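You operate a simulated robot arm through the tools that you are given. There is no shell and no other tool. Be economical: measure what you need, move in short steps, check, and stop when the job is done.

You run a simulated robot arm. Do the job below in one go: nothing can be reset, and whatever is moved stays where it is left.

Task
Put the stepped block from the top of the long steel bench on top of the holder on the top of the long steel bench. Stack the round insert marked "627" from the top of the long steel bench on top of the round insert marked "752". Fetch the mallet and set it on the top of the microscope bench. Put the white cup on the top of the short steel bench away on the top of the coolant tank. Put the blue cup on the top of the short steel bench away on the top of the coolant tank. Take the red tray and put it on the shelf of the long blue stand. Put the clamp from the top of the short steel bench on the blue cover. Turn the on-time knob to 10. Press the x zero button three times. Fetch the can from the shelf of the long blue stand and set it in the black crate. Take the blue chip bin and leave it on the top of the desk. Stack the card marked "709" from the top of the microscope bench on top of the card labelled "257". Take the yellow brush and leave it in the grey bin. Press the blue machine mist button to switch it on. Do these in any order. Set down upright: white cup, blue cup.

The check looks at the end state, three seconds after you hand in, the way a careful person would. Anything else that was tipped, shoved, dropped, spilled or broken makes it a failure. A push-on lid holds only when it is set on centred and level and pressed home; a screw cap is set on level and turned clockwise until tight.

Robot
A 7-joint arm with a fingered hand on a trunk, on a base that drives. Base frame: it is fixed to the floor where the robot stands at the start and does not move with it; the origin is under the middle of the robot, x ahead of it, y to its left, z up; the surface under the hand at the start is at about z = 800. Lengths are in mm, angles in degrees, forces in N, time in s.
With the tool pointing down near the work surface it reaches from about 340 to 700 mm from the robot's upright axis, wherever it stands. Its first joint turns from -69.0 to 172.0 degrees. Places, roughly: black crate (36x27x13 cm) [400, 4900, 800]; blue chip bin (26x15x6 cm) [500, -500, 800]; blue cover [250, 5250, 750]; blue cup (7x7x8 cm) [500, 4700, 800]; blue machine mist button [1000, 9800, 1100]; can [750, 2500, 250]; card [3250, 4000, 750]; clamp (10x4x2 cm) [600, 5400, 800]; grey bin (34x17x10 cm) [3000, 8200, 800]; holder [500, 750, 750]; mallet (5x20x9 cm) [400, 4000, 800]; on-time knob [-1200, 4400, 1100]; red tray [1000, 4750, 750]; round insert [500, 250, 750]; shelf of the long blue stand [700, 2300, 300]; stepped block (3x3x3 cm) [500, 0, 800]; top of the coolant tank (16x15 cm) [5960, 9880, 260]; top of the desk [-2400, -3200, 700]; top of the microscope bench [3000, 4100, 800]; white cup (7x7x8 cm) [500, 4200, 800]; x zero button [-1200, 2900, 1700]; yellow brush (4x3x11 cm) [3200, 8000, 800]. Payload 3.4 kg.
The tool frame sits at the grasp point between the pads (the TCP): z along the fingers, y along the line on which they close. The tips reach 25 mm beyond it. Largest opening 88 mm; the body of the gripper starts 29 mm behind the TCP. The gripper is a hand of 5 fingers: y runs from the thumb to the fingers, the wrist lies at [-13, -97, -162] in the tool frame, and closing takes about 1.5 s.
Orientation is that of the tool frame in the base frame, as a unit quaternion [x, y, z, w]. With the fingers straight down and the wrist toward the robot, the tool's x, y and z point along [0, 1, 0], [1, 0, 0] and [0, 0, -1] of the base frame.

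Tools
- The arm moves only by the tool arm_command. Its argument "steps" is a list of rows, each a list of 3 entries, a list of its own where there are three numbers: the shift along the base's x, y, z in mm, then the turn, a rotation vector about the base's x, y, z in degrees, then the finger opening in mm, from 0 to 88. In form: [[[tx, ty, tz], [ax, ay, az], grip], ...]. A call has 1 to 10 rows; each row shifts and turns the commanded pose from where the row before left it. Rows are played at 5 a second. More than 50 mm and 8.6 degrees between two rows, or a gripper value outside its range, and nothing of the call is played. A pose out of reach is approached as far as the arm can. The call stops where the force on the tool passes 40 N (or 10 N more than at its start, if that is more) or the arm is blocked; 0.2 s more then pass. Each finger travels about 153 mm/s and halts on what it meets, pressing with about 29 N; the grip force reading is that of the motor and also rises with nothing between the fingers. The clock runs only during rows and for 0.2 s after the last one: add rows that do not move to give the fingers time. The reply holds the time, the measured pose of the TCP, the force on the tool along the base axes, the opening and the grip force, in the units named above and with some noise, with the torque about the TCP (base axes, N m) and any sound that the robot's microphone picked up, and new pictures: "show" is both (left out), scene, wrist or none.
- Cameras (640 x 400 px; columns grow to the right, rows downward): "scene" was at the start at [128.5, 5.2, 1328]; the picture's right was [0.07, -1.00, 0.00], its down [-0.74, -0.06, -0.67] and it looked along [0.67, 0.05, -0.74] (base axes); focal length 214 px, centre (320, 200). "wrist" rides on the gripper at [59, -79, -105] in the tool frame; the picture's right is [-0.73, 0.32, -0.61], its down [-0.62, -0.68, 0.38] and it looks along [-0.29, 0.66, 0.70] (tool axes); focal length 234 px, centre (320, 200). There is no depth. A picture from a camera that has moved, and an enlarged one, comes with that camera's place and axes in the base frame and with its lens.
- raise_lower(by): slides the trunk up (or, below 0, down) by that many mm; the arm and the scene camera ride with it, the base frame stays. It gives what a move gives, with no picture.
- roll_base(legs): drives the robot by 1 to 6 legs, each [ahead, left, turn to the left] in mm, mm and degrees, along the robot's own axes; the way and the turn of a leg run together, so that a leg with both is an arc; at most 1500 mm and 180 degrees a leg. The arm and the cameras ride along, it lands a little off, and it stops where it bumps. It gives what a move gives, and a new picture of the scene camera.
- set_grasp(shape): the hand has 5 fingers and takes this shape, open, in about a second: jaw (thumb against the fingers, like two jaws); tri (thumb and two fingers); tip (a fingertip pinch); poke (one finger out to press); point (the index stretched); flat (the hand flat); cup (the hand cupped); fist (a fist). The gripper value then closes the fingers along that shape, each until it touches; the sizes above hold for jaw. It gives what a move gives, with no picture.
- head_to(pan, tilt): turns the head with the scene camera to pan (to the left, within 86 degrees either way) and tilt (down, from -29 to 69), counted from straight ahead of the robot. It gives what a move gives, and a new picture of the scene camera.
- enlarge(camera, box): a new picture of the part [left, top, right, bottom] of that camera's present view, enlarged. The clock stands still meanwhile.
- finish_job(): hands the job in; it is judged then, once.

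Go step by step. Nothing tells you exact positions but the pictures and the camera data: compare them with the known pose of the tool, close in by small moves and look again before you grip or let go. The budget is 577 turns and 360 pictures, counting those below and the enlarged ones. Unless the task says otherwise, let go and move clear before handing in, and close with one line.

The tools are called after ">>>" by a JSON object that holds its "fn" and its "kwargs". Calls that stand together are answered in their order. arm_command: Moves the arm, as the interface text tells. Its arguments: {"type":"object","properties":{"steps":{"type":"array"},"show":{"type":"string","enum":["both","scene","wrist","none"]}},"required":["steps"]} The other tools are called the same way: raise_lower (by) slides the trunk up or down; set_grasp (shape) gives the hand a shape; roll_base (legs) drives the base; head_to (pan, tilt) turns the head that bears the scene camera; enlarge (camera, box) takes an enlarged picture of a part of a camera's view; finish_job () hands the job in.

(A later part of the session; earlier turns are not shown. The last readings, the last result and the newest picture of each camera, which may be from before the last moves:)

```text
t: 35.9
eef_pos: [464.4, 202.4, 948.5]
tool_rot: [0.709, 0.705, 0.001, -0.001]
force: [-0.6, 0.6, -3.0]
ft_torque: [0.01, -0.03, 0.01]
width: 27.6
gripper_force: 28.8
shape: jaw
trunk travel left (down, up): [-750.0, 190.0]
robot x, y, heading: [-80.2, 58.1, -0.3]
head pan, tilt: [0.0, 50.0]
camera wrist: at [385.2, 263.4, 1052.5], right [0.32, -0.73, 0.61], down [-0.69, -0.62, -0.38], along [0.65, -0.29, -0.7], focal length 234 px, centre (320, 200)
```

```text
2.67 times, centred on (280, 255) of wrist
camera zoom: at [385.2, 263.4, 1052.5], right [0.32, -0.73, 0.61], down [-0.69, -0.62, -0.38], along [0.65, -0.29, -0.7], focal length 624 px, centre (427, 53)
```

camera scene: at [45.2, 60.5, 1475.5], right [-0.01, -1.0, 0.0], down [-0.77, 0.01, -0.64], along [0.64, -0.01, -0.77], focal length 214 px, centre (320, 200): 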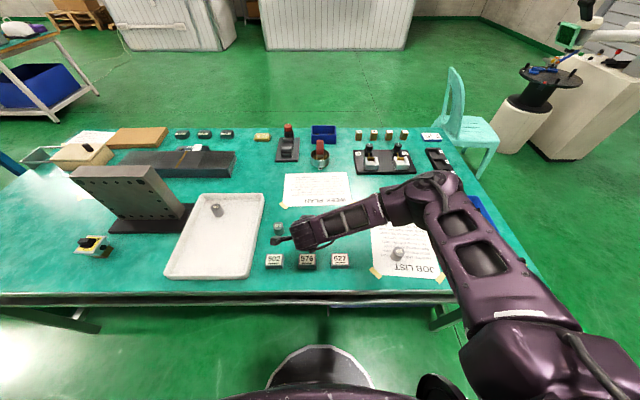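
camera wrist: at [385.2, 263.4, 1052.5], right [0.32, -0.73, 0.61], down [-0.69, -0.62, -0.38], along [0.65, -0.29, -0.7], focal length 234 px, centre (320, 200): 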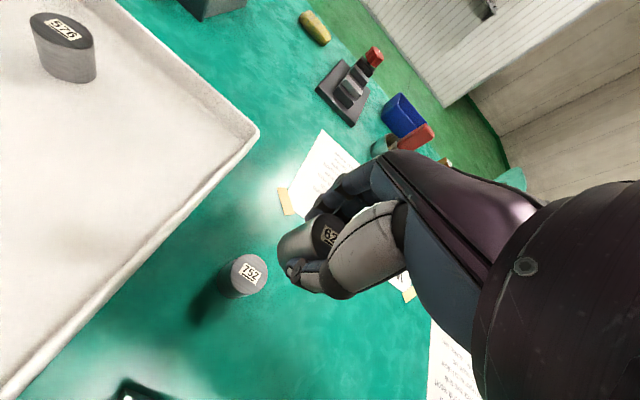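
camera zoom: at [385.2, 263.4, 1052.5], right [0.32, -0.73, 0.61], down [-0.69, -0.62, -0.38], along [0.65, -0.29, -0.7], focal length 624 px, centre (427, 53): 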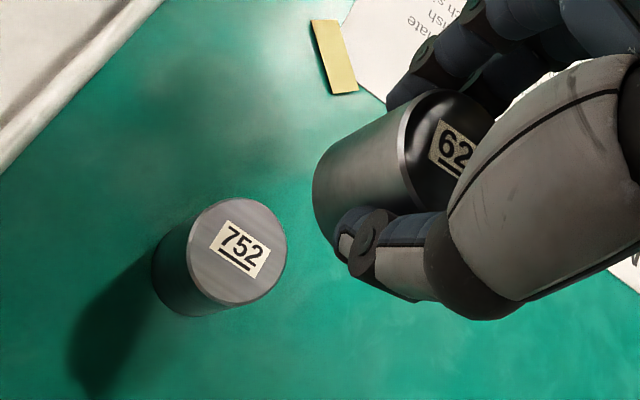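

I estimate a shift of [-10, +6] to centre it over 752. I do so, lower part way and look again.

>>> {"fn": "arm_command", "kwargs": {"steps": [[[-10, 6, 0], [0, 0, 0], 20], [[0, 0, -30], [0, 0, 0], 20], [[0, 0, -22], [0, 0, 0], 20], [[0, 0, 0], [0, 0, 0], 20]], "show": "wrist"}}

>>> {"fn": "enlarge", "kwargs": {"camera": "wrist", "box": [200, 180, 360, 300]}}

```text
t: 36.9
eef_pos: [455.6, 208.3, 897.9]
tool_rot: [0.709, 0.705, 0.0, -0.001]
force: [-0.5, 0.6, -2.5]
ft_torque: [0.01, 0.0, 0.02]
width: 27.6
gripper_force: 29.4
shape: jaw
trunk travel left (down, up): [-750.0, 190.0]
robot x, y, heading: [-82.7, 63.8, -0.7]
head pan, tilt: [0.0, 50.0]
camera wrist: at [376.1, 269.3, 1002.0], right [0.32, -0.73, 0.61], down [-0.69, -0.62, -0.38], along [0.65, -0.29, -0.7], focal length 234 px, centre (320, 200)
```

wrist: 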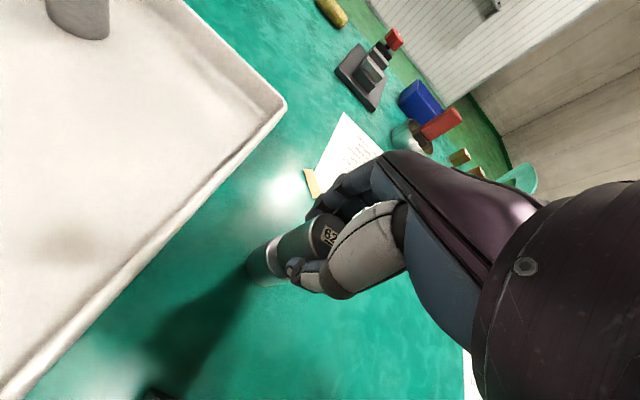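

```text
3.33 times, centred on (280, 240) of wrist
camera zoom: at [376.1, 269.3, 1002.0], right [0.32, -0.73, 0.61], down [-0.69, -0.62, -0.38], along [0.65, -0.29, -0.7], focal length 781 px, centre (453, 67)
```

zoom: 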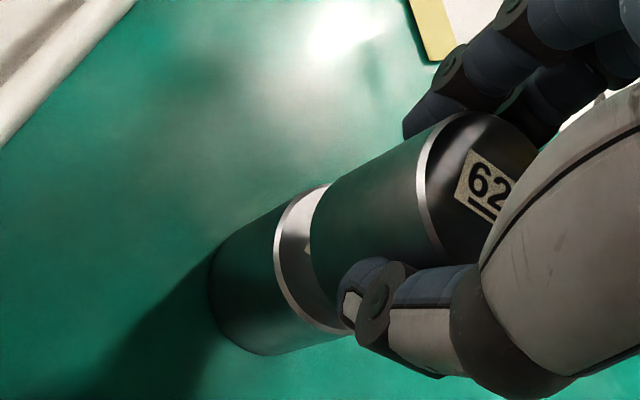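

Well aligned in both directions. I lower to contact.

>>> {"fn": "arm_command", "kwargs": {"steps": [[[0, 0, -14], [0, 0, 0], 20], [[0, 0, -2], [0, 0, 0], 20], [[0, 0, -1], [0, 0, 0], 20], [[0, 0, -1], [0, 0, 0], 20], [[0, 0, 0], [0, 0, 0], 20]], "show": "wrist"}}

>>> {"fn": "enlarge", "kwargs": {"camera": "wrist", "box": [200, 180, 360, 300]}}

```text
t: 38.1
eef_pos: [455.3, 208.9, 879.7]
tool_rot: [0.709, 0.705, 0.001, -0.001]
force: [0.5, 0.0, 1.0]
ft_torque: [-0.02, -0.06, -0.01]
width: 27.7
gripper_force: 28.9
shape: jaw
trunk travel left (down, up): [-750.0, 190.0]
robot x, y, heading: [-81.3, 62.8, -0.6]
head pan, tilt: [0.0, 50.0]
camera wrist: at [376.0, 269.1, 984.6], right [0.32, -0.73, 0.61], down [-0.69, -0.62, -0.38], along [0.66, -0.29, -0.7], focal length 234 px, centre (320, 200)
```

wrist: 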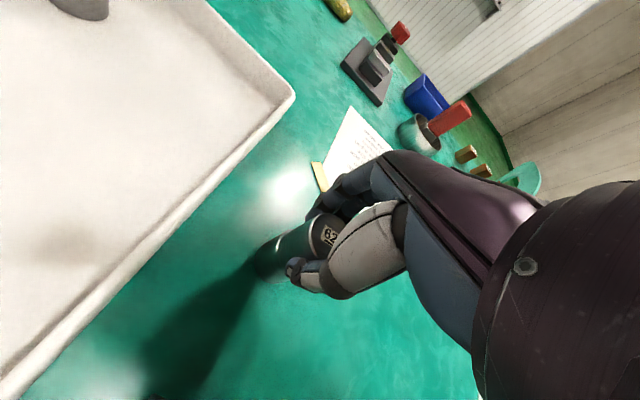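

```text
3.33 times, centred on (280, 240) of wrist
camera zoom: at [376.0, 269.1, 984.6], right [0.32, -0.73, 0.61], down [-0.69, -0.62, -0.38], along [0.66, -0.29, -0.7], focal length 781 px, centre (453, 67)
```

zoom: 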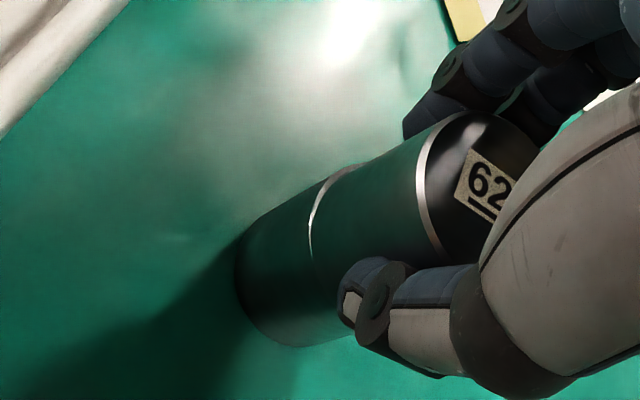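

In contact and centred to within ~2 mm. I release and rise.

>>> {"fn": "arm_command", "kwargs": {"steps": [[[0, 0, -0.5], [0, 0, 0], 20], [[0, 0, 0], [0, 0, 0], 32], [[0, 0, 0], [0, 0, 0], 40], [[0, 0, 0], [0, 0, 0], 60], [[0, 0, 0], [0, 0, 0], 88], [[0, 0, 0], [0, 0, 0], 88], [[0, 0, 30], [0, 0, 0], 88], [[0, 0, 40], [0, 0, 0], 88], [[0, 0, 40], [0, 0, 0], 88], [[0, 0, 30], [0, 0, 0], 88]], "show": "wrist"}}

>>> {"fn": "enlarge", "kwargs": {"camera": "wrist", "box": [200, 200, 340, 310]}}

```text
t: 40.3
eef_pos: [455.1, 209.8, 1019.1]
tool_rot: [0.709, 0.705, 0.0, -0.001]
force: [1.0, -0.4, -0.6]
ft_torque: [0.01, -0.04, 0.03]
width: 88.1
gripper_force: 0.0
shape: jaw
trunk travel left (down, up): [-750.0, 190.0]
robot x, y, heading: [-80.1, 63.9, -0.5]
head pan, tilt: [0.0, 50.0]
camera wrist: at [375.7, 270.0, 1123.6], right [0.32, -0.73, 0.61], down [-0.69, -0.62, -0.38], along [0.65, -0.29, -0.7], focal length 234 px, centre (320, 200)
```

wrist: 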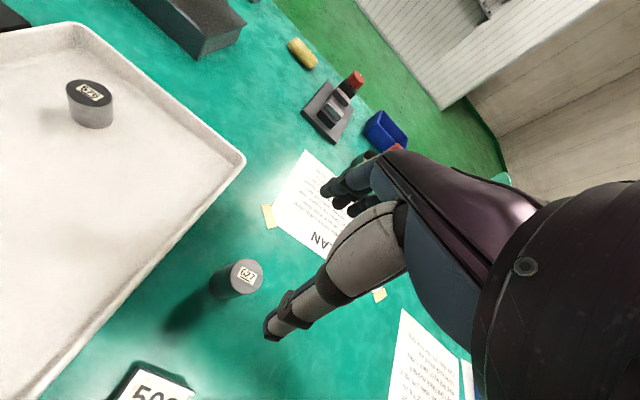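

```text
3.64 times, centred on (270, 255) of wrist
camera zoom: at [375.7, 270.0, 1123.6], right [0.32, -0.73, 0.61], down [-0.69, -0.62, -0.38], along [0.65, -0.29, -0.7], focal length 852 px, centre (502, 0)
```

zoom: 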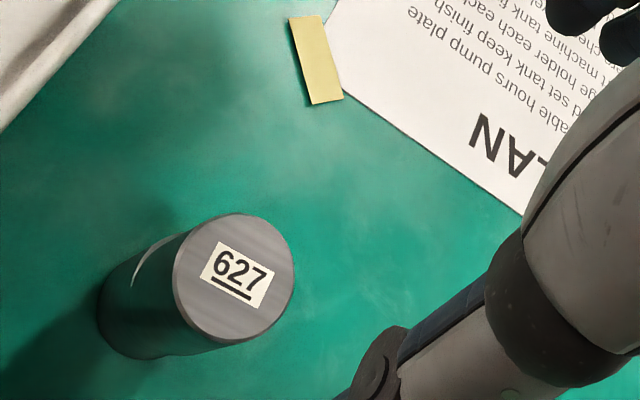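

627 is stacked on 752. Next the blue chip bin: the hand is high enough, so I drive right and look at it.

>>> {"fn": "roll_base", "kwargs": {"legs": [[0, -480, 0]]}}

>>> {"fn": "enlarge", "kwargs": {"camera": "scene", "box": [200, 130, 520, 330]}}

```text
t: 43.1
eef_pos: [450.7, -271.4, 1018.2]
tool_rot: [0.71, 0.705, 0.001, -0.001]
force: [0.5, 0.0, -0.5]
ft_torque: [-0.05, -0.05, 0.0]
width: 87.8
gripper_force: 0.1
shape: jaw
trunk travel left (down, up): [-750.0, 190.0]
robot x, y, heading: [-84.8, -416.4, -0.3]
head pan, tilt: [0.0, 50.0]
camera scene: at [41.5, -421.4, 1475.5], right [-0.01, -1.0, 0.0], down [-0.77, 0.01, -0.64], along [0.64, 0.0, -0.77], focal length 214 px, centre (320, 200)
```

scene: 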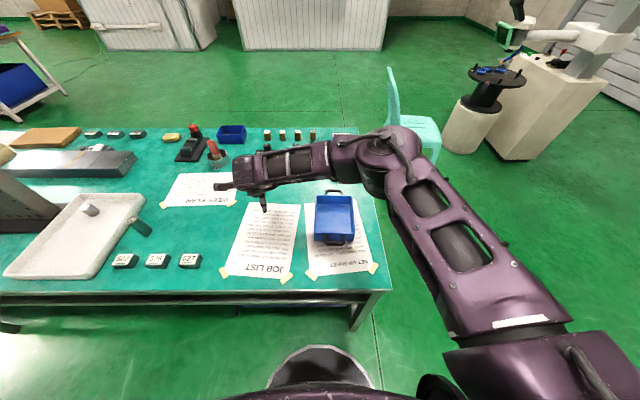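

```text
2.00 times, centred on (360, 230) of scene
camera zoom: at [41.5, -421.4, 1475.5], right [-0.01, -1.0, 0.0], down [-0.77, 0.01, -0.64], along [0.64, 0.0, -0.77], focal length 429 px, centre (240, 140)
```

zoom: 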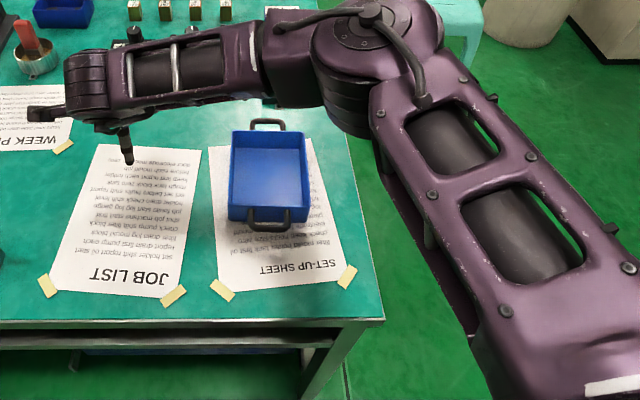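

The bin spans about x 408–574, y -400..-545, empty. I'll pinch its left long wall with the hand yawed -90°, so I turn the hand in place first.

>>> {"fn": "arm_command", "kwargs": {"steps": [[[4, -10, 0], [0, 0, -8.5], 88], [[4, -10, 0], [0, 0, -8.5], 88], [[4, -10, 0], [0, 0, -8.5], 88], [[4, -10, 0], [0, 0, -8.5], 88], [[4, -10, 0], [0, 0, -8.5], 88], [[4, -10, 0], [0, 0, -8.5], 88], [[4, -10, 0], [0, 0, -8.5], 88], [[4, -10, 0], [0, 0, -8.5], 88], [[4, -10, 0], [0, 0, -8.5], 88], [[4, -10, 0], [0, 0, -8.5], 88]], "show": "none"}}

>>> {"fn": "arm_command", "kwargs": {"steps": [[[0, -15, -10], [0, 0, -5], 88], [[0, -15, -10], [0, 0, 0], 88], [[0, 0, 0], [0, 0, 0], 88]], "show": "both"}}

```text
t: 45.3
eef_pos: [421.5, -373.0, 1007.5]
tool_rot: [0.999, 0.044, 0.008, -0.008]
force: [-0.7, 0.2, 0.4]
ft_torque: [-0.06, 0.0, 0.0]
width: 88.3
gripper_force: 0.0
shape: jaw
out of reach, approached as far as the arm can: row 8, 9, 10
trunk travel left (down, up): [-750.0, 190.0]
robot x, y, heading: [-87.4, -417.4, -0.4]
head pan, tilt: [0.0, 50.0]
```

```text
t: 46.1
eef_pos: [414.2, -409.7, 987.6]
tool_rot: [1.0, -0.003, 0.002, 0.0]
force: [-0.7, -0.3, 0.3]
ft_torque: [-0.02, 0.04, -0.01]
width: 88.1
gripper_force: 0.0
shape: jaw
out of reach, approached as far as the arm can: row 1
trunk travel left (down, up): [-750.0, 190.0]
robot x, y, heading: [-82.7, -421.1, -0.3]
head pan, tilt: [0.0, 50.0]
camera scene: at [41.2, -420.8, 1475.6], right [-0.01, -1.0, 0.0], down [-0.77, 0.01, -0.64], along [0.64, 0.0, -0.77], focal length 214 px, centre (320, 200)
camera wrist: at [471.6, -329.1, 1092.2], right [-0.73, -0.32, 0.61], down [-0.62, 0.69, -0.38], along [-0.29, -0.66, -0.7], focal length 234 px, centre (320, 200)
```

scene: 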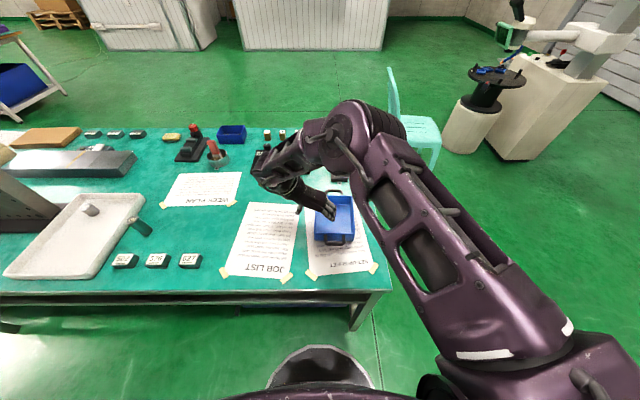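
wrist: 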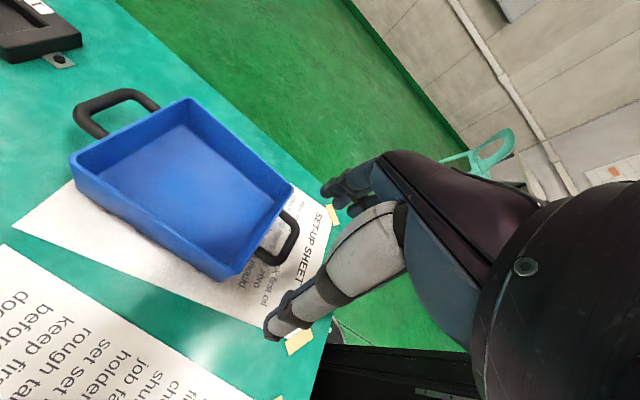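

The bin's left rim runs along y≈-408, x 422–580, so its middle is x≈501. The arm is at its reach here, so I drive 85 mm closer.

>>> {"fn": "roll_base", "kwargs": {"legs": [[85, 0, 0]]}}

>>> {"fn": "arm_command", "kwargs": {"steps": [[[0, 0, -40], [0, 0, 0], 88], [[0, 0, -20], [0, 0, 0], 88], [[0, 0, 0], [0, 0, 0], 88]], "show": "both"}}

```text
t: 47.2
eef_pos: [497.8, -407.8, 987.1]
tool_rot: [1.0, -0.002, 0.0, 0.0]
force: [0.3, -0.1, -0.2]
ft_torque: [-0.02, -0.02, 0.0]
width: 87.9
gripper_force: 0.1
shape: jaw
trunk travel left (down, up): [-750.0, 190.0]
robot x, y, heading: [1.0, -419.1, -0.5]
head pan, tilt: [0.0, 50.0]
camera scene: at [126.1, -421.5, 1475.5], right [-0.01, -1.0, 0.0], down [-0.77, 0.0, -0.64], along [0.64, 0.0, -0.77], focal length 214 px, centre (320, 200)
```

scene: 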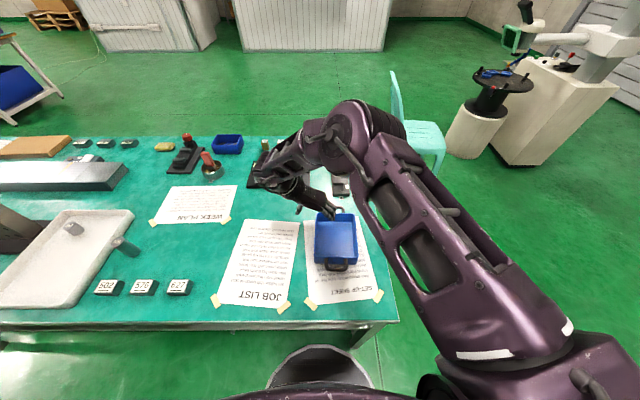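

```text
t: 48.0
eef_pos: [496.7, -407.8, 927.2]
tool_rot: [1.0, -0.003, 0.001, 0.0]
force: [0.6, 0.3, 0.4]
ft_torque: [0.04, -0.01, -0.04]
width: 87.9
gripper_force: 0.1
shape: jaw
trunk travel left (down, up): [-750.0, 190.0]
robot x, y, heading: [-6.8, -423.9, -0.2]
head pan, tilt: [0.0, 50.0]
camera scene: at [125.4, -421.7, 1475.6], right [-0.01, -1.0, 0.0], down [-0.77, 0.0, -0.64], along [0.64, 0.0, -0.77], focal length 214 px, centre (320, 200)
camera wrist: at [555.5, -327.9, 1031.0], right [-0.73, -0.32, 0.61], down [-0.62, 0.68, -0.38], along [-0.29, -0.66, -0.7], focal length 234 px, centre (320, 200)
```

scene: 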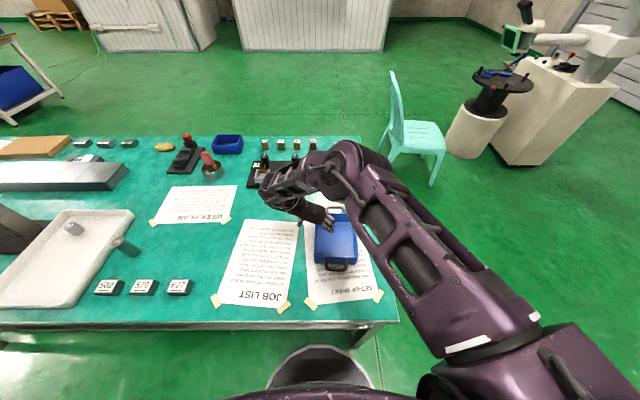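
wrist: 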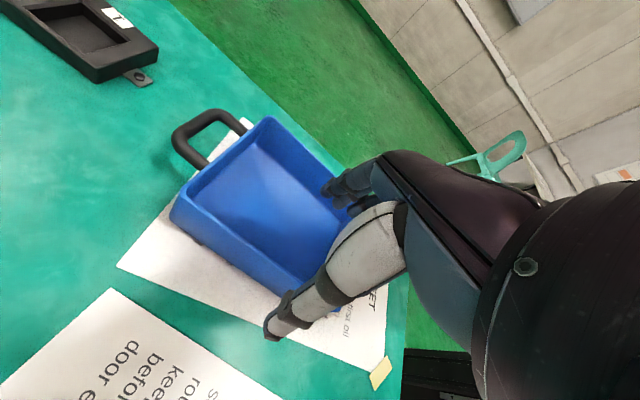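

The thumb lies outside and the fingers inside the wall. I lower to grip depth.

>>> {"fn": "arm_command", "kwargs": {"steps": [[[4, 6, -30], [0, 0, 0], 88], [[0, 0, -30], [0, 0, 0], 88], [[0, 0, -14], [0, 0, 0], 88], [[0, 0, 0], [0, 0, 0], 88]], "show": "wrist"}}

```text
t: 49.0
eef_pos: [500.7, -402.1, 853.6]
tool_rot: [1.0, -0.001, 0.001, -0.003]
force: [-0.4, -0.2, -0.9]
ft_torque: [-0.02, -0.01, 0.01]
width: 87.8
gripper_force: 0.1
shape: jaw
trunk travel left (down, up): [-750.0, 190.0]
robot x, y, heading: [0.2, -423.1, -0.4]
head pan, tilt: [0.0, 50.0]
camera wrist: at [558.0, -323.9, 958.8], right [-0.73, -0.33, 0.6], down [-0.62, 0.68, -0.38], along [-0.29, -0.65, -0.7], focal length 234 px, centre (320, 200)
```

wrist: 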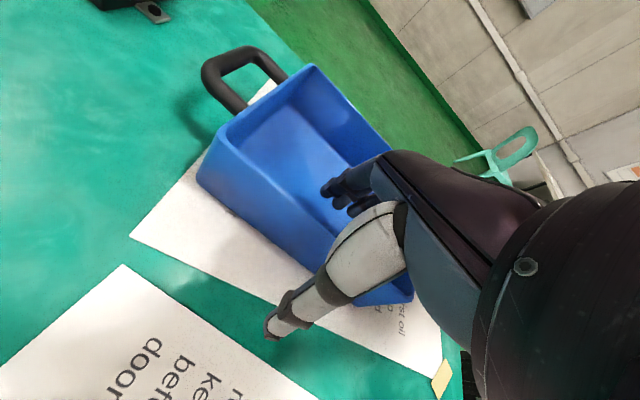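

>>> {"fn": "arm_command", "kwargs": {"steps": [[[0, 0, 0], [0, 0, 0], 60], [[0, 0, 0], [0, 0, 0], 30], [[0, 0, 0], [0, 0, 0], 10], [[0, 0, 0], [0, 0, 0], 0], [[0, 0, 0], [0, 0, 0], 0], [[0, 0, 0], [0, 0, 0], 0], [[0, 0, 0], [0, 0, 0], 0], [[0, 0, 0], [0, 0, 0], 0]], "show": "wrist"}}

```text
t: 50.8
eef_pos: [500.8, -402.9, 852.8]
tool_rot: [1.0, -0.001, 0.001, -0.003]
force: [0.8, 0.0, -0.5]
ft_torque: [0.0, 0.0, 0.08]
width: 0.1
gripper_force: 29.0
shape: jaw
trunk travel left (down, up): [-750.0, 190.0]
robot x, y, heading: [-4.0, -420.0, -0.6]
head pan, tilt: [0.0, 50.0]
camera wrist: at [558.2, -323.9, 958.9], right [-0.73, -0.33, 0.6], down [-0.62, 0.68, -0.38], along [-0.29, -0.65, -0.7], focal length 234 px, centre (320, 200)
```

wrist: 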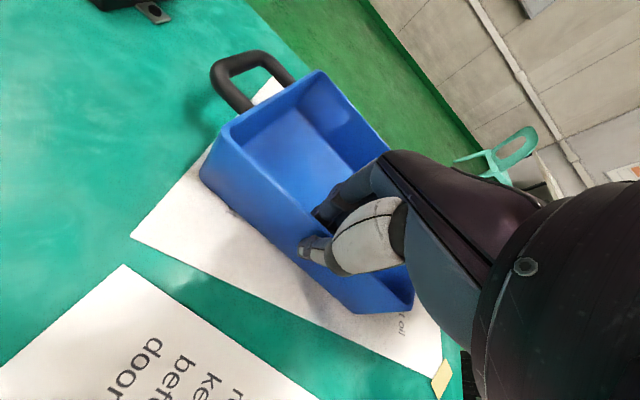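

It appears to hold the thin wall. I lift a little to test.

>>> {"fn": "arm_command", "kwargs": {"steps": [[[0, 0, 10], [0, 0, 0], 0], [[0, 0, 20], [0, 0, 0], 0], [[0, 0, 20], [0, 0, 0], 0], [[0, 0, 0], [0, 0, 0], 0]], "show": "both"}}

```text
t: 51.8
eef_pos: [502.0, -404.1, 902.9]
tool_rot: [1.0, -0.002, 0.0, -0.001]
force: [0.2, -0.1, -2.1]
ft_torque: [0.13, -0.07, 0.01]
width: 0.2
gripper_force: 29.3
shape: jaw
trunk travel left (down, up): [-750.0, 190.0]
robot x, y, heading: [-3.8, -423.0, -0.3]
head pan, tilt: [0.0, 50.0]
camera scene: at [126.4, -421.6, 1475.5], right [-0.01, -1.0, 0.0], down [-0.77, 0.0, -0.64], along [0.64, 0.0, -0.77], focal length 214 px, centre (320, 200)
camera wrist: at [560.2, -322.9, 1008.5], right [-0.73, -0.32, 0.61], down [-0.62, 0.68, -0.38], along [-0.29, -0.66, -0.7], focal length 234 px, centre (320, 200)
```

scene: 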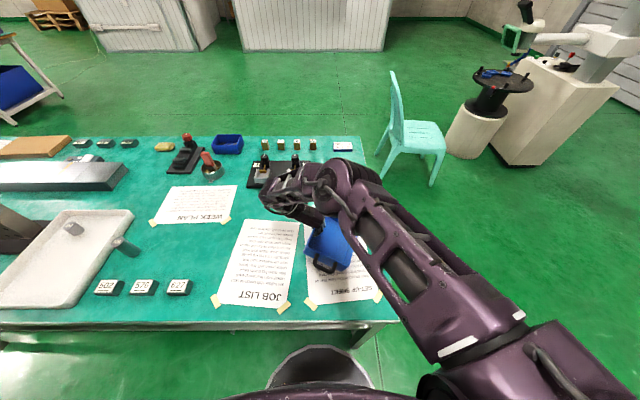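
wrist: 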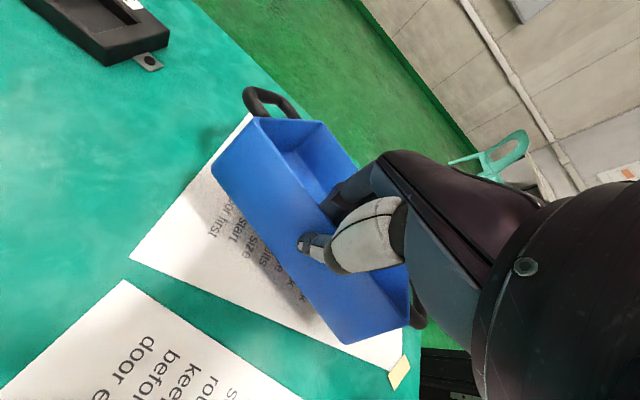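

The bin is lifted (hanging tilted, light at ~2 N). I raise it and look toward the desk, behind right.

>>> {"fn": "arm_command", "kwargs": {"steps": [[[0, 0, 40], [0, 0, 0], 0], [[0, 0, 40], [0, 0, 0], 0], [[0, 0, 40], [0, 0, 0], 0], [[-20, 0, 20], [0, 0, 0], 0], [[-40, 0, 0], [0, 0, 0], 0], [[0, 0, 0], [0, 0, 0], 0]], "show": "wrist"}}

>>> {"fn": "head_to", "kwargs": {"pan": -86, "tilt": 20}}

```text
t: 53.2
eef_pos: [443.4, -403.4, 1043.4]
tool_rot: [1.0, -0.003, 0.001, 0.0]
force: [0.5, -0.1, -2.2]
ft_torque: [0.11, 0.01, 0.01]
width: 0.4
gripper_force: 28.9
shape: jaw
trunk travel left (down, up): [-750.0, 190.0]
robot x, y, heading: [-3.9, -421.1, -0.3]
head pan, tilt: [0.0, 50.0]
camera wrist: at [501.2, -322.6, 1148.1], right [-0.73, -0.32, 0.61], down [-0.62, 0.68, -0.38], along [-0.29, -0.66, -0.7], focal length 234 px, centre (320, 200)
```

wrist: 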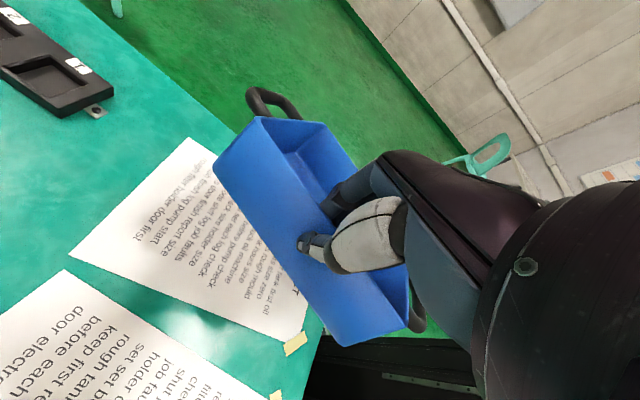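

```text
t: 54.8
eef_pos: [442.9, -402.2, 1044.2]
tool_rot: [1.0, -0.001, 0.0, -0.001]
force: [0.2, 0.1, -2.0]
ft_torque: [0.16, -0.05, 0.02]
width: 0.4
gripper_force: 28.5
shape: jaw
trunk travel left (down, up): [-750.0, 190.0]
robot x, y, heading: [0.5, -417.4, -0.2]
head pan, tilt: [-85.9, 20.0]
camera scene: at [55.4, -514.1, 1521.1], right [-1.0, -0.07, 0.0], down [-0.02, 0.34, -0.94], along [0.06, -0.94, -0.34], focal length 214 px, centre (320, 200)
```

scene: 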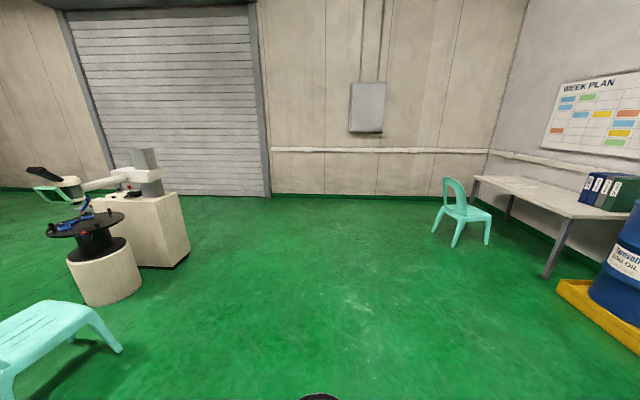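

I see the desk at the right wall with a chair in front of it and a drum at its near end. I back off from the bench and turn right to face that way.

>>> {"fn": "roll_base", "kwargs": {"legs": [[-450, 0, 0], [0, 0, -90]]}}

>>> {"fn": "head_to", "kwargs": {"pan": 40, "tilt": 20}}

>>> {"fn": "head_to", "kwargs": {"pan": -35, "tilt": 20}}

```text
t: 61.4
eef_pos: [-440.3, -860.3, 1043.5]
tool_rot: [-0.703, 0.711, -0.001, 0.0]
force: [-0.1, -0.2, -2.6]
ft_torque: [-0.03, -0.14, 0.0]
width: 0.2
gripper_force: 28.7
shape: jaw
trunk travel left (down, up): [-750.0, 190.0]
robot x, y, heading: [-451.4, -416.9, -90.7]
head pan, tilt: [-85.9, 20.0]
camera scene: at [-548.2, -473.4, 1521.1], right [-0.06, 1.0, 0.0], down [0.34, 0.02, -0.94], along [-0.94, -0.05, -0.34], focal length 214 px, centre (320, 200)
```

scene: 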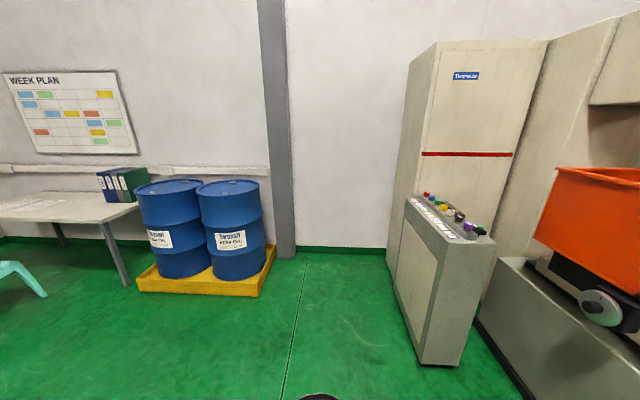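

```text
t: 63.5
eef_pos: [-440.6, -861.5, 1042.8]
tool_rot: [-0.703, 0.711, 0.0, 0.0]
force: [0.3, -0.1, -2.2]
ft_torque: [-0.04, -0.17, -0.02]
width: 0.4
gripper_force: 29.5
shape: jaw
trunk travel left (down, up): [-750.0, 190.0]
robot x, y, heading: [-456.0, -416.0, -90.7]
head pan, tilt: [40.0, 20.0]
camera scene: at [-396.4, -540.2, 1521.1], right [-0.77, -0.63, 0.0], down [-0.22, 0.27, -0.94], along [0.59, -0.73, -0.34], focal length 214 px, centre (320, 200)
```

scene: 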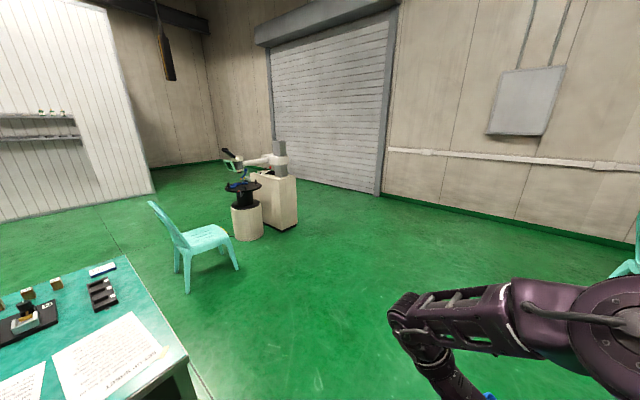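

```text
t: 64.9
eef_pos: [-440.2, -860.4, 1043.4]
tool_rot: [-0.703, 0.712, -0.001, -0.001]
force: [-0.1, 1.0, -2.2]
ft_torque: [0.0, -0.13, -0.03]
width: 0.4
gripper_force: 28.7
shape: jaw
trunk travel left (down, up): [-750.0, 190.0]
robot x, y, heading: [-453.8, -418.7, -90.6]
head pan, tilt: [-35.0, 20.0]
camera scene: at [-509.6, -543.7, 1521.1], right [-0.81, 0.58, 0.0], down [0.2, 0.28, -0.94], along [-0.55, -0.76, -0.34], focal length 214 px, centre (320, 200)
```

scene: 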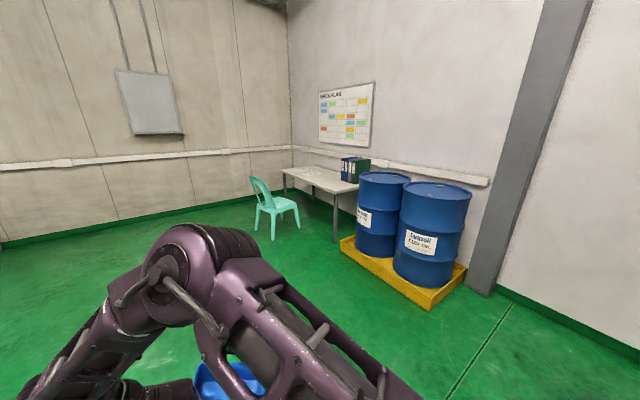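

The desk's front edge is at x≈-2100, y -2370..-3850; the chair blocks y<-2950. I'll approach at y≈-2590 facing -x.

>>> {"fn": "roll_base", "kwargs": {"legs": [[1100, 0, 0], [1070, 0, 0], [0, 0, -89]]}}

>>> {"fn": "head_to", "kwargs": {"pan": 15, "tilt": 25}}

```text
t: 79.6
eef_pos: [-905.5, -2622.2, 1042.9]
tool_rot: [-0.001, 1.0, 0.0, 0.0]
force: [-1.0, 0.2, -2.7]
ft_torque: [-0.11, 0.04, 0.01]
width: 0.2
gripper_force: 29.3
shape: jaw
trunk travel left (down, up): [-750.0, 190.0]
robot x, y, heading: [-462.7, -2599.9, -180.1]
head pan, tilt: [-35.0, 20.0]
camera scene: at [-589.4, -2548.7, 1521.1], right [0.57, 0.82, 0.0], down [0.28, -0.2, -0.94], along [-0.77, 0.54, -0.34], focal length 214 px, centre (320, 200)
```

scene: 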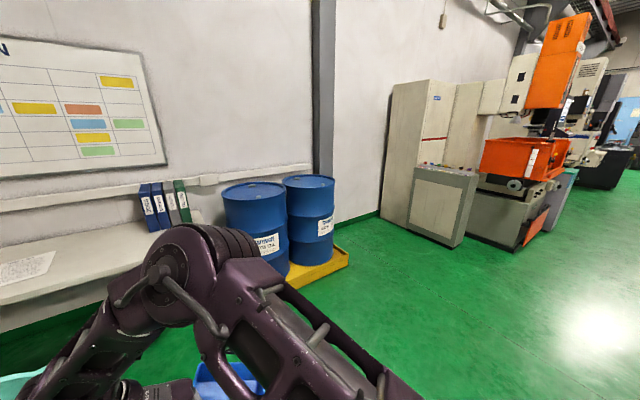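

```text
t: 80.7
eef_pos: [-907.8, -2621.1, 1042.1]
tool_rot: [-0.001, 1.0, 0.0, 0.0]
force: [0.6, -0.6, -1.8]
ft_torque: [-0.11, 0.04, 0.03]
width: 0.3
gripper_force: 28.8
shape: jaw
trunk travel left (down, up): [-750.0, 190.0]
robot x, y, heading: [-462.6, -2597.9, -180.1]
head pan, tilt: [15.0, 25.0]
camera scene: at [-602.1, -2625.8, 1513.0], right [-0.26, 0.97, 0.0], down [0.41, 0.11, -0.91], along [-0.88, -0.23, -0.42], focal length 214 px, centre (320, 200)
```

scene: 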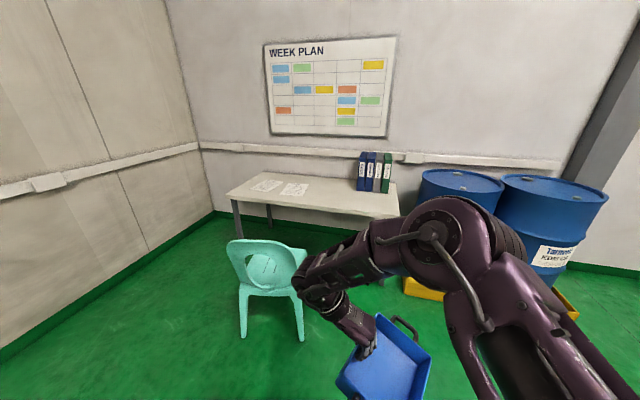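

Clearances look fine (chair edge y≈-2960). I drive straight ahead to the desk.

>>> {"fn": "roll_base", "kwargs": {"legs": [[1270, 0, 0]]}}

>>> {"fn": "head_to", "kwargs": {"pan": 0, "tilt": 50}}

```text
t: 87.1
eef_pos: [-2161.5, -2623.0, 1044.4]
tool_rot: [-0.001, 1.0, 0.0, -0.001]
force: [-0.7, -0.7, -1.9]
ft_torque: [-0.13, 0.07, 0.01]
width: 0.4
gripper_force: 29.1
shape: jaw
trunk travel left (down, up): [-750.0, 190.0]
robot x, y, heading: [-1717.4, -2603.0, -180.0]
head pan, tilt: [15.0, 25.0]
camera scene: at [-1857.2, -2627.3, 1513.0], right [-0.26, 0.97, 0.0], down [0.41, 0.11, -0.91], along [-0.88, -0.24, -0.42], focal length 214 px, centre (320, 200)
```

scene: 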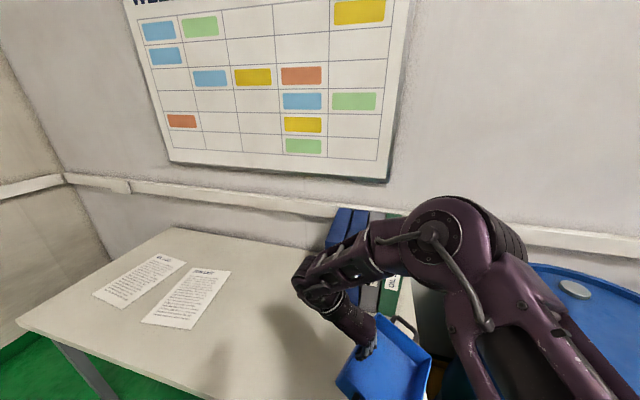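

```text
t: 88.0
eef_pos: [-2161.0, -2623.7, 1043.4]
tool_rot: [-0.001, 1.0, 0.0, 0.0]
force: [-0.1, -0.5, -2.5]
ft_torque: [-0.13, 0.04, -0.03]
width: 0.5
gripper_force: 28.0
shape: jaw
trunk travel left (down, up): [-750.0, 190.0]
robot x, y, heading: [-1718.6, -2601.0, -180.1]
head pan, tilt: [0.0, 50.0]
camera scene: at [-1845.2, -2603.5, 1475.6], right [0.0, 1.0, 0.0], down [0.77, 0.0, -0.64], along [-0.64, 0.0, -0.77], focal length 214 px, centre (320, 200)
```

scene: 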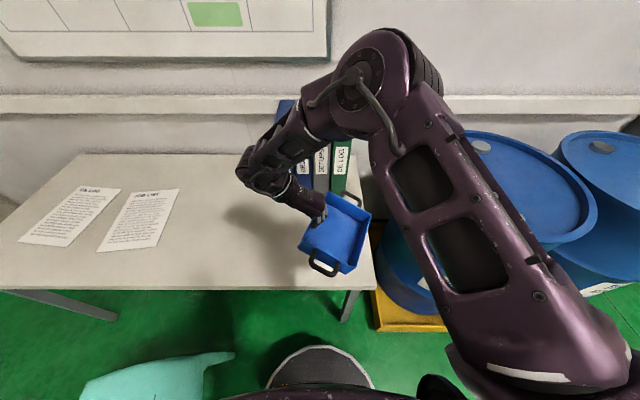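

Front edge x≈-2076, right edge y≈-2423. I shift the base 60 mm ahead and 35 mm left so the bin comes well inside the desk top, then lower.

>>> {"fn": "roll_base", "kwargs": {"legs": [[65, 35, 0]]}}

>>> {"fn": "raise_lower", "kwargs": {"by": -80}}

>>> {"fn": "arm_command", "kwargs": {"steps": [[[0, 0, -40], [0, 0, 0], 0], [[0, 0, -40], [0, 0, 0], 0], [[0, 0, 0], [0, 0, 0], 0]], "show": "both"}}

```text
t: 89.0
eef_pos: [-2225.1, -2659.4, 1043.3]
tool_rot: [-0.002, 1.0, 0.001, 0.0]
force: [0.0, -0.2, -1.9]
ft_torque: [-0.1, 0.04, 0.0]
width: 0.4
gripper_force: 28.7
shape: jaw
trunk travel left (down, up): [-750.0, 190.0]
robot x, y, heading: [-1782.9, -2638.3, -180.1]
head pan, tilt: [0.0, 50.0]
camera scene: at [-1910.3, -2638.8, 1475.5], right [0.0, 1.0, 0.0], down [0.77, 0.0, -0.64], along [-0.64, 0.0, -0.77], focal length 214 px, centre (320, 200)
```

scene: 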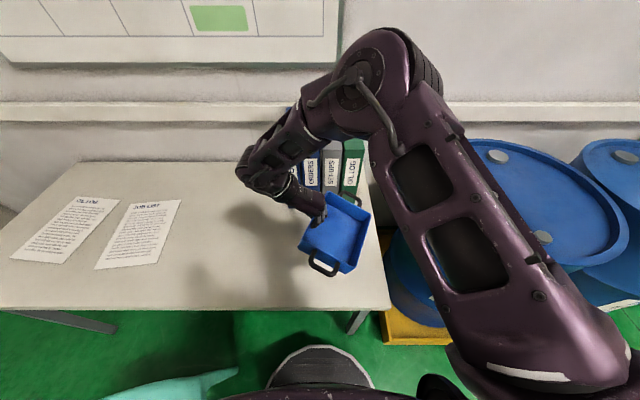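

```text
t: 90.2
eef_pos: [-2227.4, -2659.1, 962.5]
tool_rot: [-0.001, 1.0, 0.0, 0.0]
force: [-0.4, 0.1, -2.0]
ft_torque: [-0.13, 0.05, -0.02]
width: 0.4
gripper_force: 29.1
shape: jaw
trunk travel left (down, up): [-670.0, 270.0]
robot x, y, heading: [-1780.7, -2637.5, -179.9]
head pan, tilt: [0.0, 50.0]
```

```text
t: 91.0
eef_pos: [-2227.5, -2659.8, 883.3]
tool_rot: [0.0, 1.0, 0.0, 0.0]
force: [-1.1, -0.3, -1.9]
ft_torque: [-0.15, 0.04, 0.04]
width: 0.3
gripper_force: 29.6
shape: jaw
trunk travel left (down, up): [-670.0, 270.0]
robot x, y, heading: [-1782.8, -2631.5, -180.0]
head pan, tilt: [0.0, 50.0]
camera scene: at [-1909.9, -2638.8, 1395.5], right [0.0, 1.0, 0.0], down [0.77, 0.0, -0.64], along [-0.64, 0.0, -0.77], focal length 214 px, centre (320, 200)
camera wrist: at [-2286.8, -2737.6, 988.6], right [0.73, 0.32, 0.61], down [0.62, -0.68, -0.38], along [0.29, 0.66, -0.7], focal length 234 px, centre (320, 200)
```

scene: 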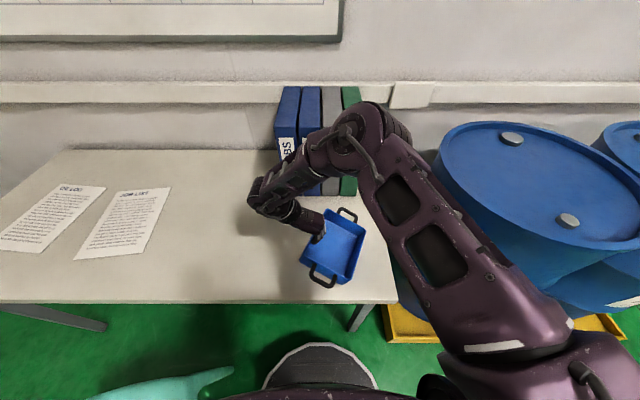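
wrist: 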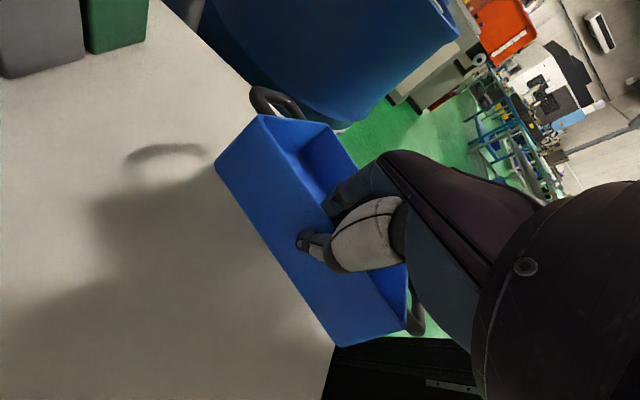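

Over the desk. I lower toward contact in small steps.

>>> {"fn": "arm_command", "kwargs": {"steps": [[[0, 0, -25], [0, 0, 0], 0], [[0, 0, -20], [0, 0, 0], 0], [[0, 0, -10], [0, 0, 0], 0], [[0, 0, -10], [0, 0, 0], 0], [[0, 0, 0], [0, 0, 0], 0]], "show": "wrist"}}

```text
t: 92.2
eef_pos: [-2225.9, -2658.9, 818.3]
tool_rot: [-0.001, 1.0, 0.0, -0.002]
force: [-0.7, 0.1, -0.1]
ft_torque: [0.08, 0.04, 0.03]
width: 0.2
gripper_force: 28.7
shape: jaw
trunk travel left (down, up): [-670.0, 270.0]
robot x, y, heading: [-1786.1, -2635.6, -180.3]
head pan, tilt: [0.0, 50.0]
camera wrist: at [-2285.3, -2736.8, 922.9], right [0.73, 0.32, 0.61], down [0.62, -0.68, -0.38], along [0.29, 0.66, -0.7], focal length 234 px, centre (320, 200)
```

wrist: 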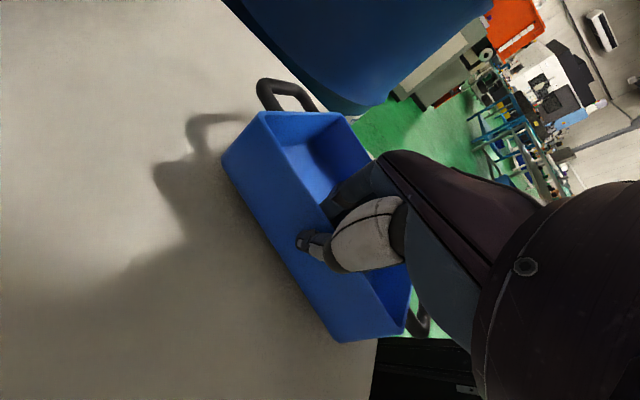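

The lower edge touches and the bin is levelling. I continue down gently.

>>> {"fn": "arm_command", "kwargs": {"steps": [[[0, 0, -6], [0, 0, 0], 0], [[0, 0, -6], [0, 0, 0], 0], [[0, 0, -6], [0, 0, 0], 0], [[0, 0, 0], [0, 0, 0], 0]], "show": "wrist"}}

```text
t: 93.2
eef_pos: [-2227.4, -2658.7, 800.3]
tool_rot: [0.0, 1.0, 0.0, 0.0]
force: [-0.1, 0.5, -0.8]
ft_torque: [0.06, 0.02, 0.01]
width: 0.3
gripper_force: 28.9
shape: jaw
trunk travel left (down, up): [-670.0, 270.0]
robot x, y, heading: [-1783.7, -2636.4, -180.1]
head pan, tilt: [0.0, 50.0]
camera wrist: at [-2285.3, -2736.7, 904.7], right [0.73, 0.32, 0.61], down [0.62, -0.68, -0.38], along [0.29, 0.66, -0.7], focal length 234 px, centre (320, 200)
```

wrist: 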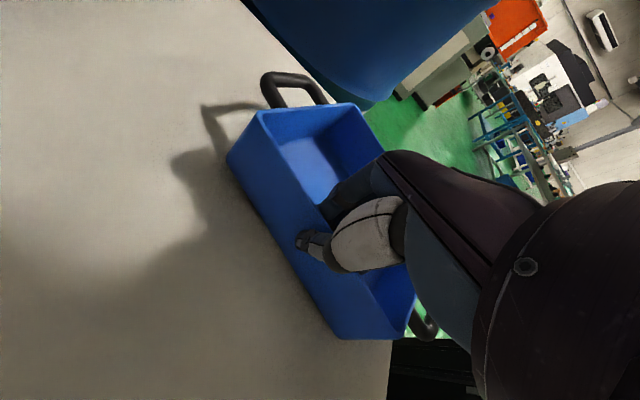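

>>> {"fn": "arm_command", "kwargs": {"steps": [[[0, 0, -6], [0, 0, 0], 0], [[0, 0, -6], [0, 0, 0], 0], [[0, 0, -6], [0, 0, 0], 0], [[0, 0, -4], [0, 0, 0], 0], [[0, 0, 0], [0, 0, 0], 0]], "show": "wrist"}}

```text
t: 94.0
eef_pos: [-2227.4, -2659.3, 789.9]
tool_rot: [0.0, 1.0, 0.002, -0.007]
force: [8.4, -1.3, 32.6]
ft_torque: [0.22, -0.1, 0.08]
width: 1.8
gripper_force: 29.8
shape: jaw
trunk travel left (down, up): [-670.0, 270.0]
robot x, y, heading: [-1788.0, -2635.4, -180.2]
head pan, tilt: [0.0, 50.0]
stopped in row 4: the force on the tool passed its limit at 47 N (the readings are from after the stop); the commanded pose is now the measured one
camera wrist: at [-2284.7, -2737.7, 894.5], right [0.73, 0.32, 0.6], down [0.62, -0.68, -0.4], along [0.28, 0.66, -0.7], focal length 234 px, centre (320, 200)
```

wrist: 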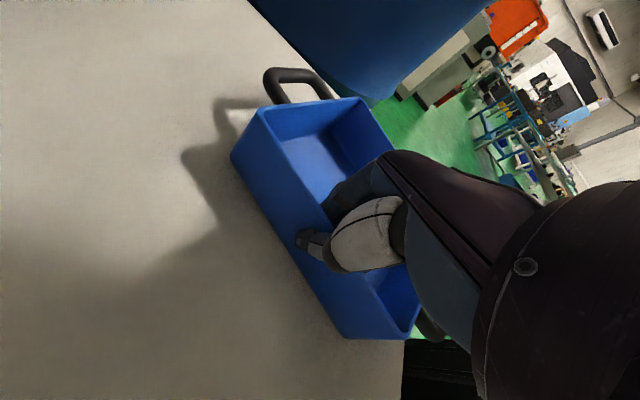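

Pressed home on the desk. I ease up slightly, open and rise.

>>> {"fn": "arm_command", "kwargs": {"steps": [[[0, 0, 3], [0, 0, 0], 0], [[0, 0, 0], [0, 0, 0], 12], [[0, 0, 0], [0, 0, 0], 25], [[0, 0, 0], [0, 0, 0], 50], [[0, 0, 0], [0, 0, 0], 75], [[0, 0, 0], [0, 0, 0], 80], [[0, 0, 20], [0, 0, 0], 80], [[0, 0, 40], [0, 0, 0], 80], [[0, 0, 45], [0, 0, 0], 80], [[0, 0, 45], [0, 0, 0], 80]], "show": "both"}}

```text
t: 96.2
eef_pos: [-2227.5, -2660.4, 939.2]
tool_rot: [-0.001, 1.0, 0.001, -0.004]
force: [0.6, -0.2, -0.3]
ft_torque: [0.0, 0.03, 0.02]
width: 80.2
gripper_force: 0.1
shape: jaw
trunk travel left (down, up): [-670.0, 270.0]
robot x, y, heading: [-1783.1, -2639.8, -179.7]
head pan, tilt: [0.0, 50.0]
camera scene: at [-1908.6, -2639.1, 1395.6], right [0.0, 1.0, 0.0], down [0.77, 0.0, -0.64], along [-0.64, 0.0, -0.77], focal length 214 px, centre (320, 200)
camera wrist: at [-2287.6, -2738.1, 1044.2], right [0.73, 0.32, 0.6], down [0.62, -0.68, -0.39], along [0.28, 0.66, -0.7], focal length 234 px, centre (320, 200)
```

scene: 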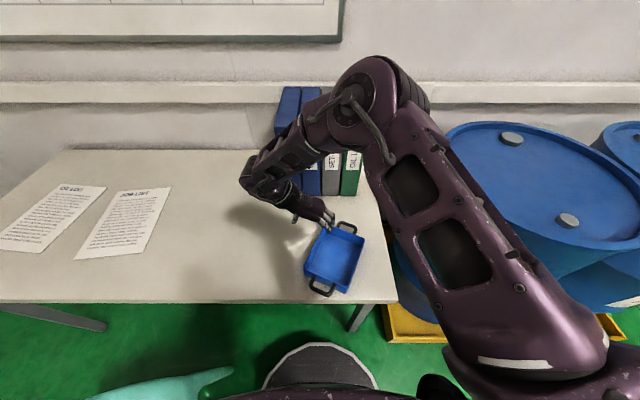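
wrist: 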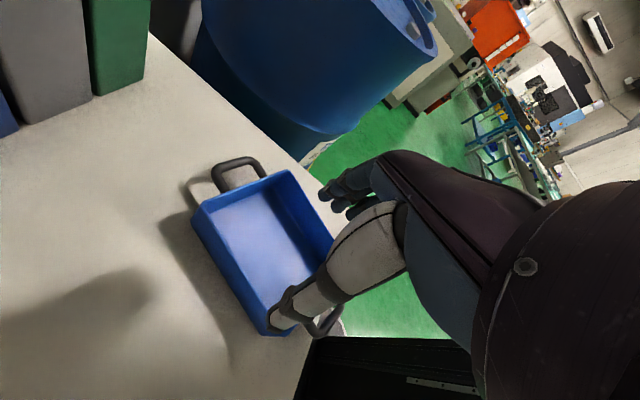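

The bin sits flat on the desk. I back out, turn to face +y and drive up the aisle.

>>> {"fn": "roll_base", "kwargs": {"legs": [[-1350, 0, 0], [0, 0, -90], [1500, 0, 0], [1400, 0, 0]]}}

>>> {"fn": "head_to", "kwargs": {"pan": 20, "tilt": 15}}

```text
t: 120.2
eef_pos: [-491.8, 685.5, 938.2]
tool_rot: [0.704, 0.711, 0.004, -0.003]
force: [0.1, 0.9, -0.4]
ft_torque: [-0.02, 0.01, -0.01]
width: 79.9
gripper_force: 0.0
shape: jaw
trunk travel left (down, up): [-670.0, 270.0]
robot x, y, heading: [-467.4, 238.1, 90.5]
head pan, tilt: [0.0, 50.0]
camera scene: at [-467.5, 365.6, 1395.5], right [1.0, 0.01, 0.0], down [0.01, -0.77, -0.64], along [-0.01, 0.64, -0.77], focal length 214 px, centre (320, 200)
```

scene: 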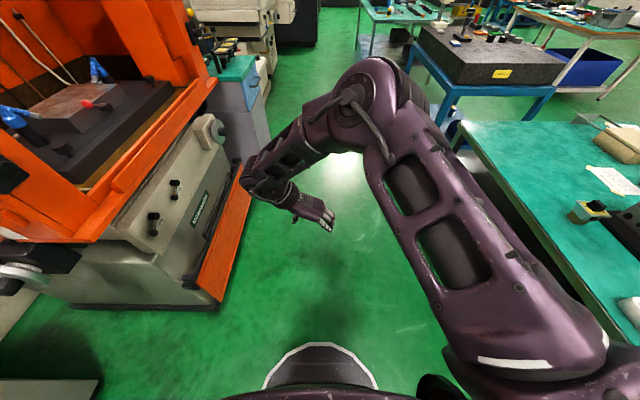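

```text
t: 121.2
eef_pos: [-491.7, 686.7, 938.3]
tool_rot: [0.703, 0.711, 0.004, -0.002]
force: [0.5, 0.0, -0.1]
ft_torque: [0.0, -0.01, -0.03]
width: 79.9
gripper_force: 0.0
shape: jaw
trunk travel left (down, up): [-670.0, 270.0]
robot x, y, heading: [-466.5, 236.3, 90.7]
head pan, tilt: [20.0, 15.0]
camera scene: at [-499.5, 376.0, 1449.2], right [0.94, 0.35, 0.0], down [0.09, -0.24, -0.97], along [-0.34, 0.9, -0.26], focal length 214 px, centre (320, 200)
```

scene: 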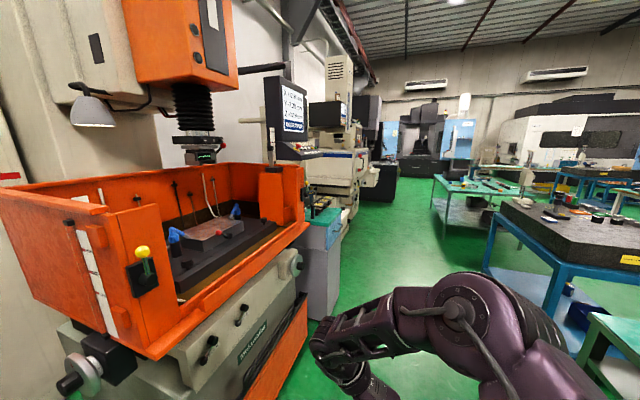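

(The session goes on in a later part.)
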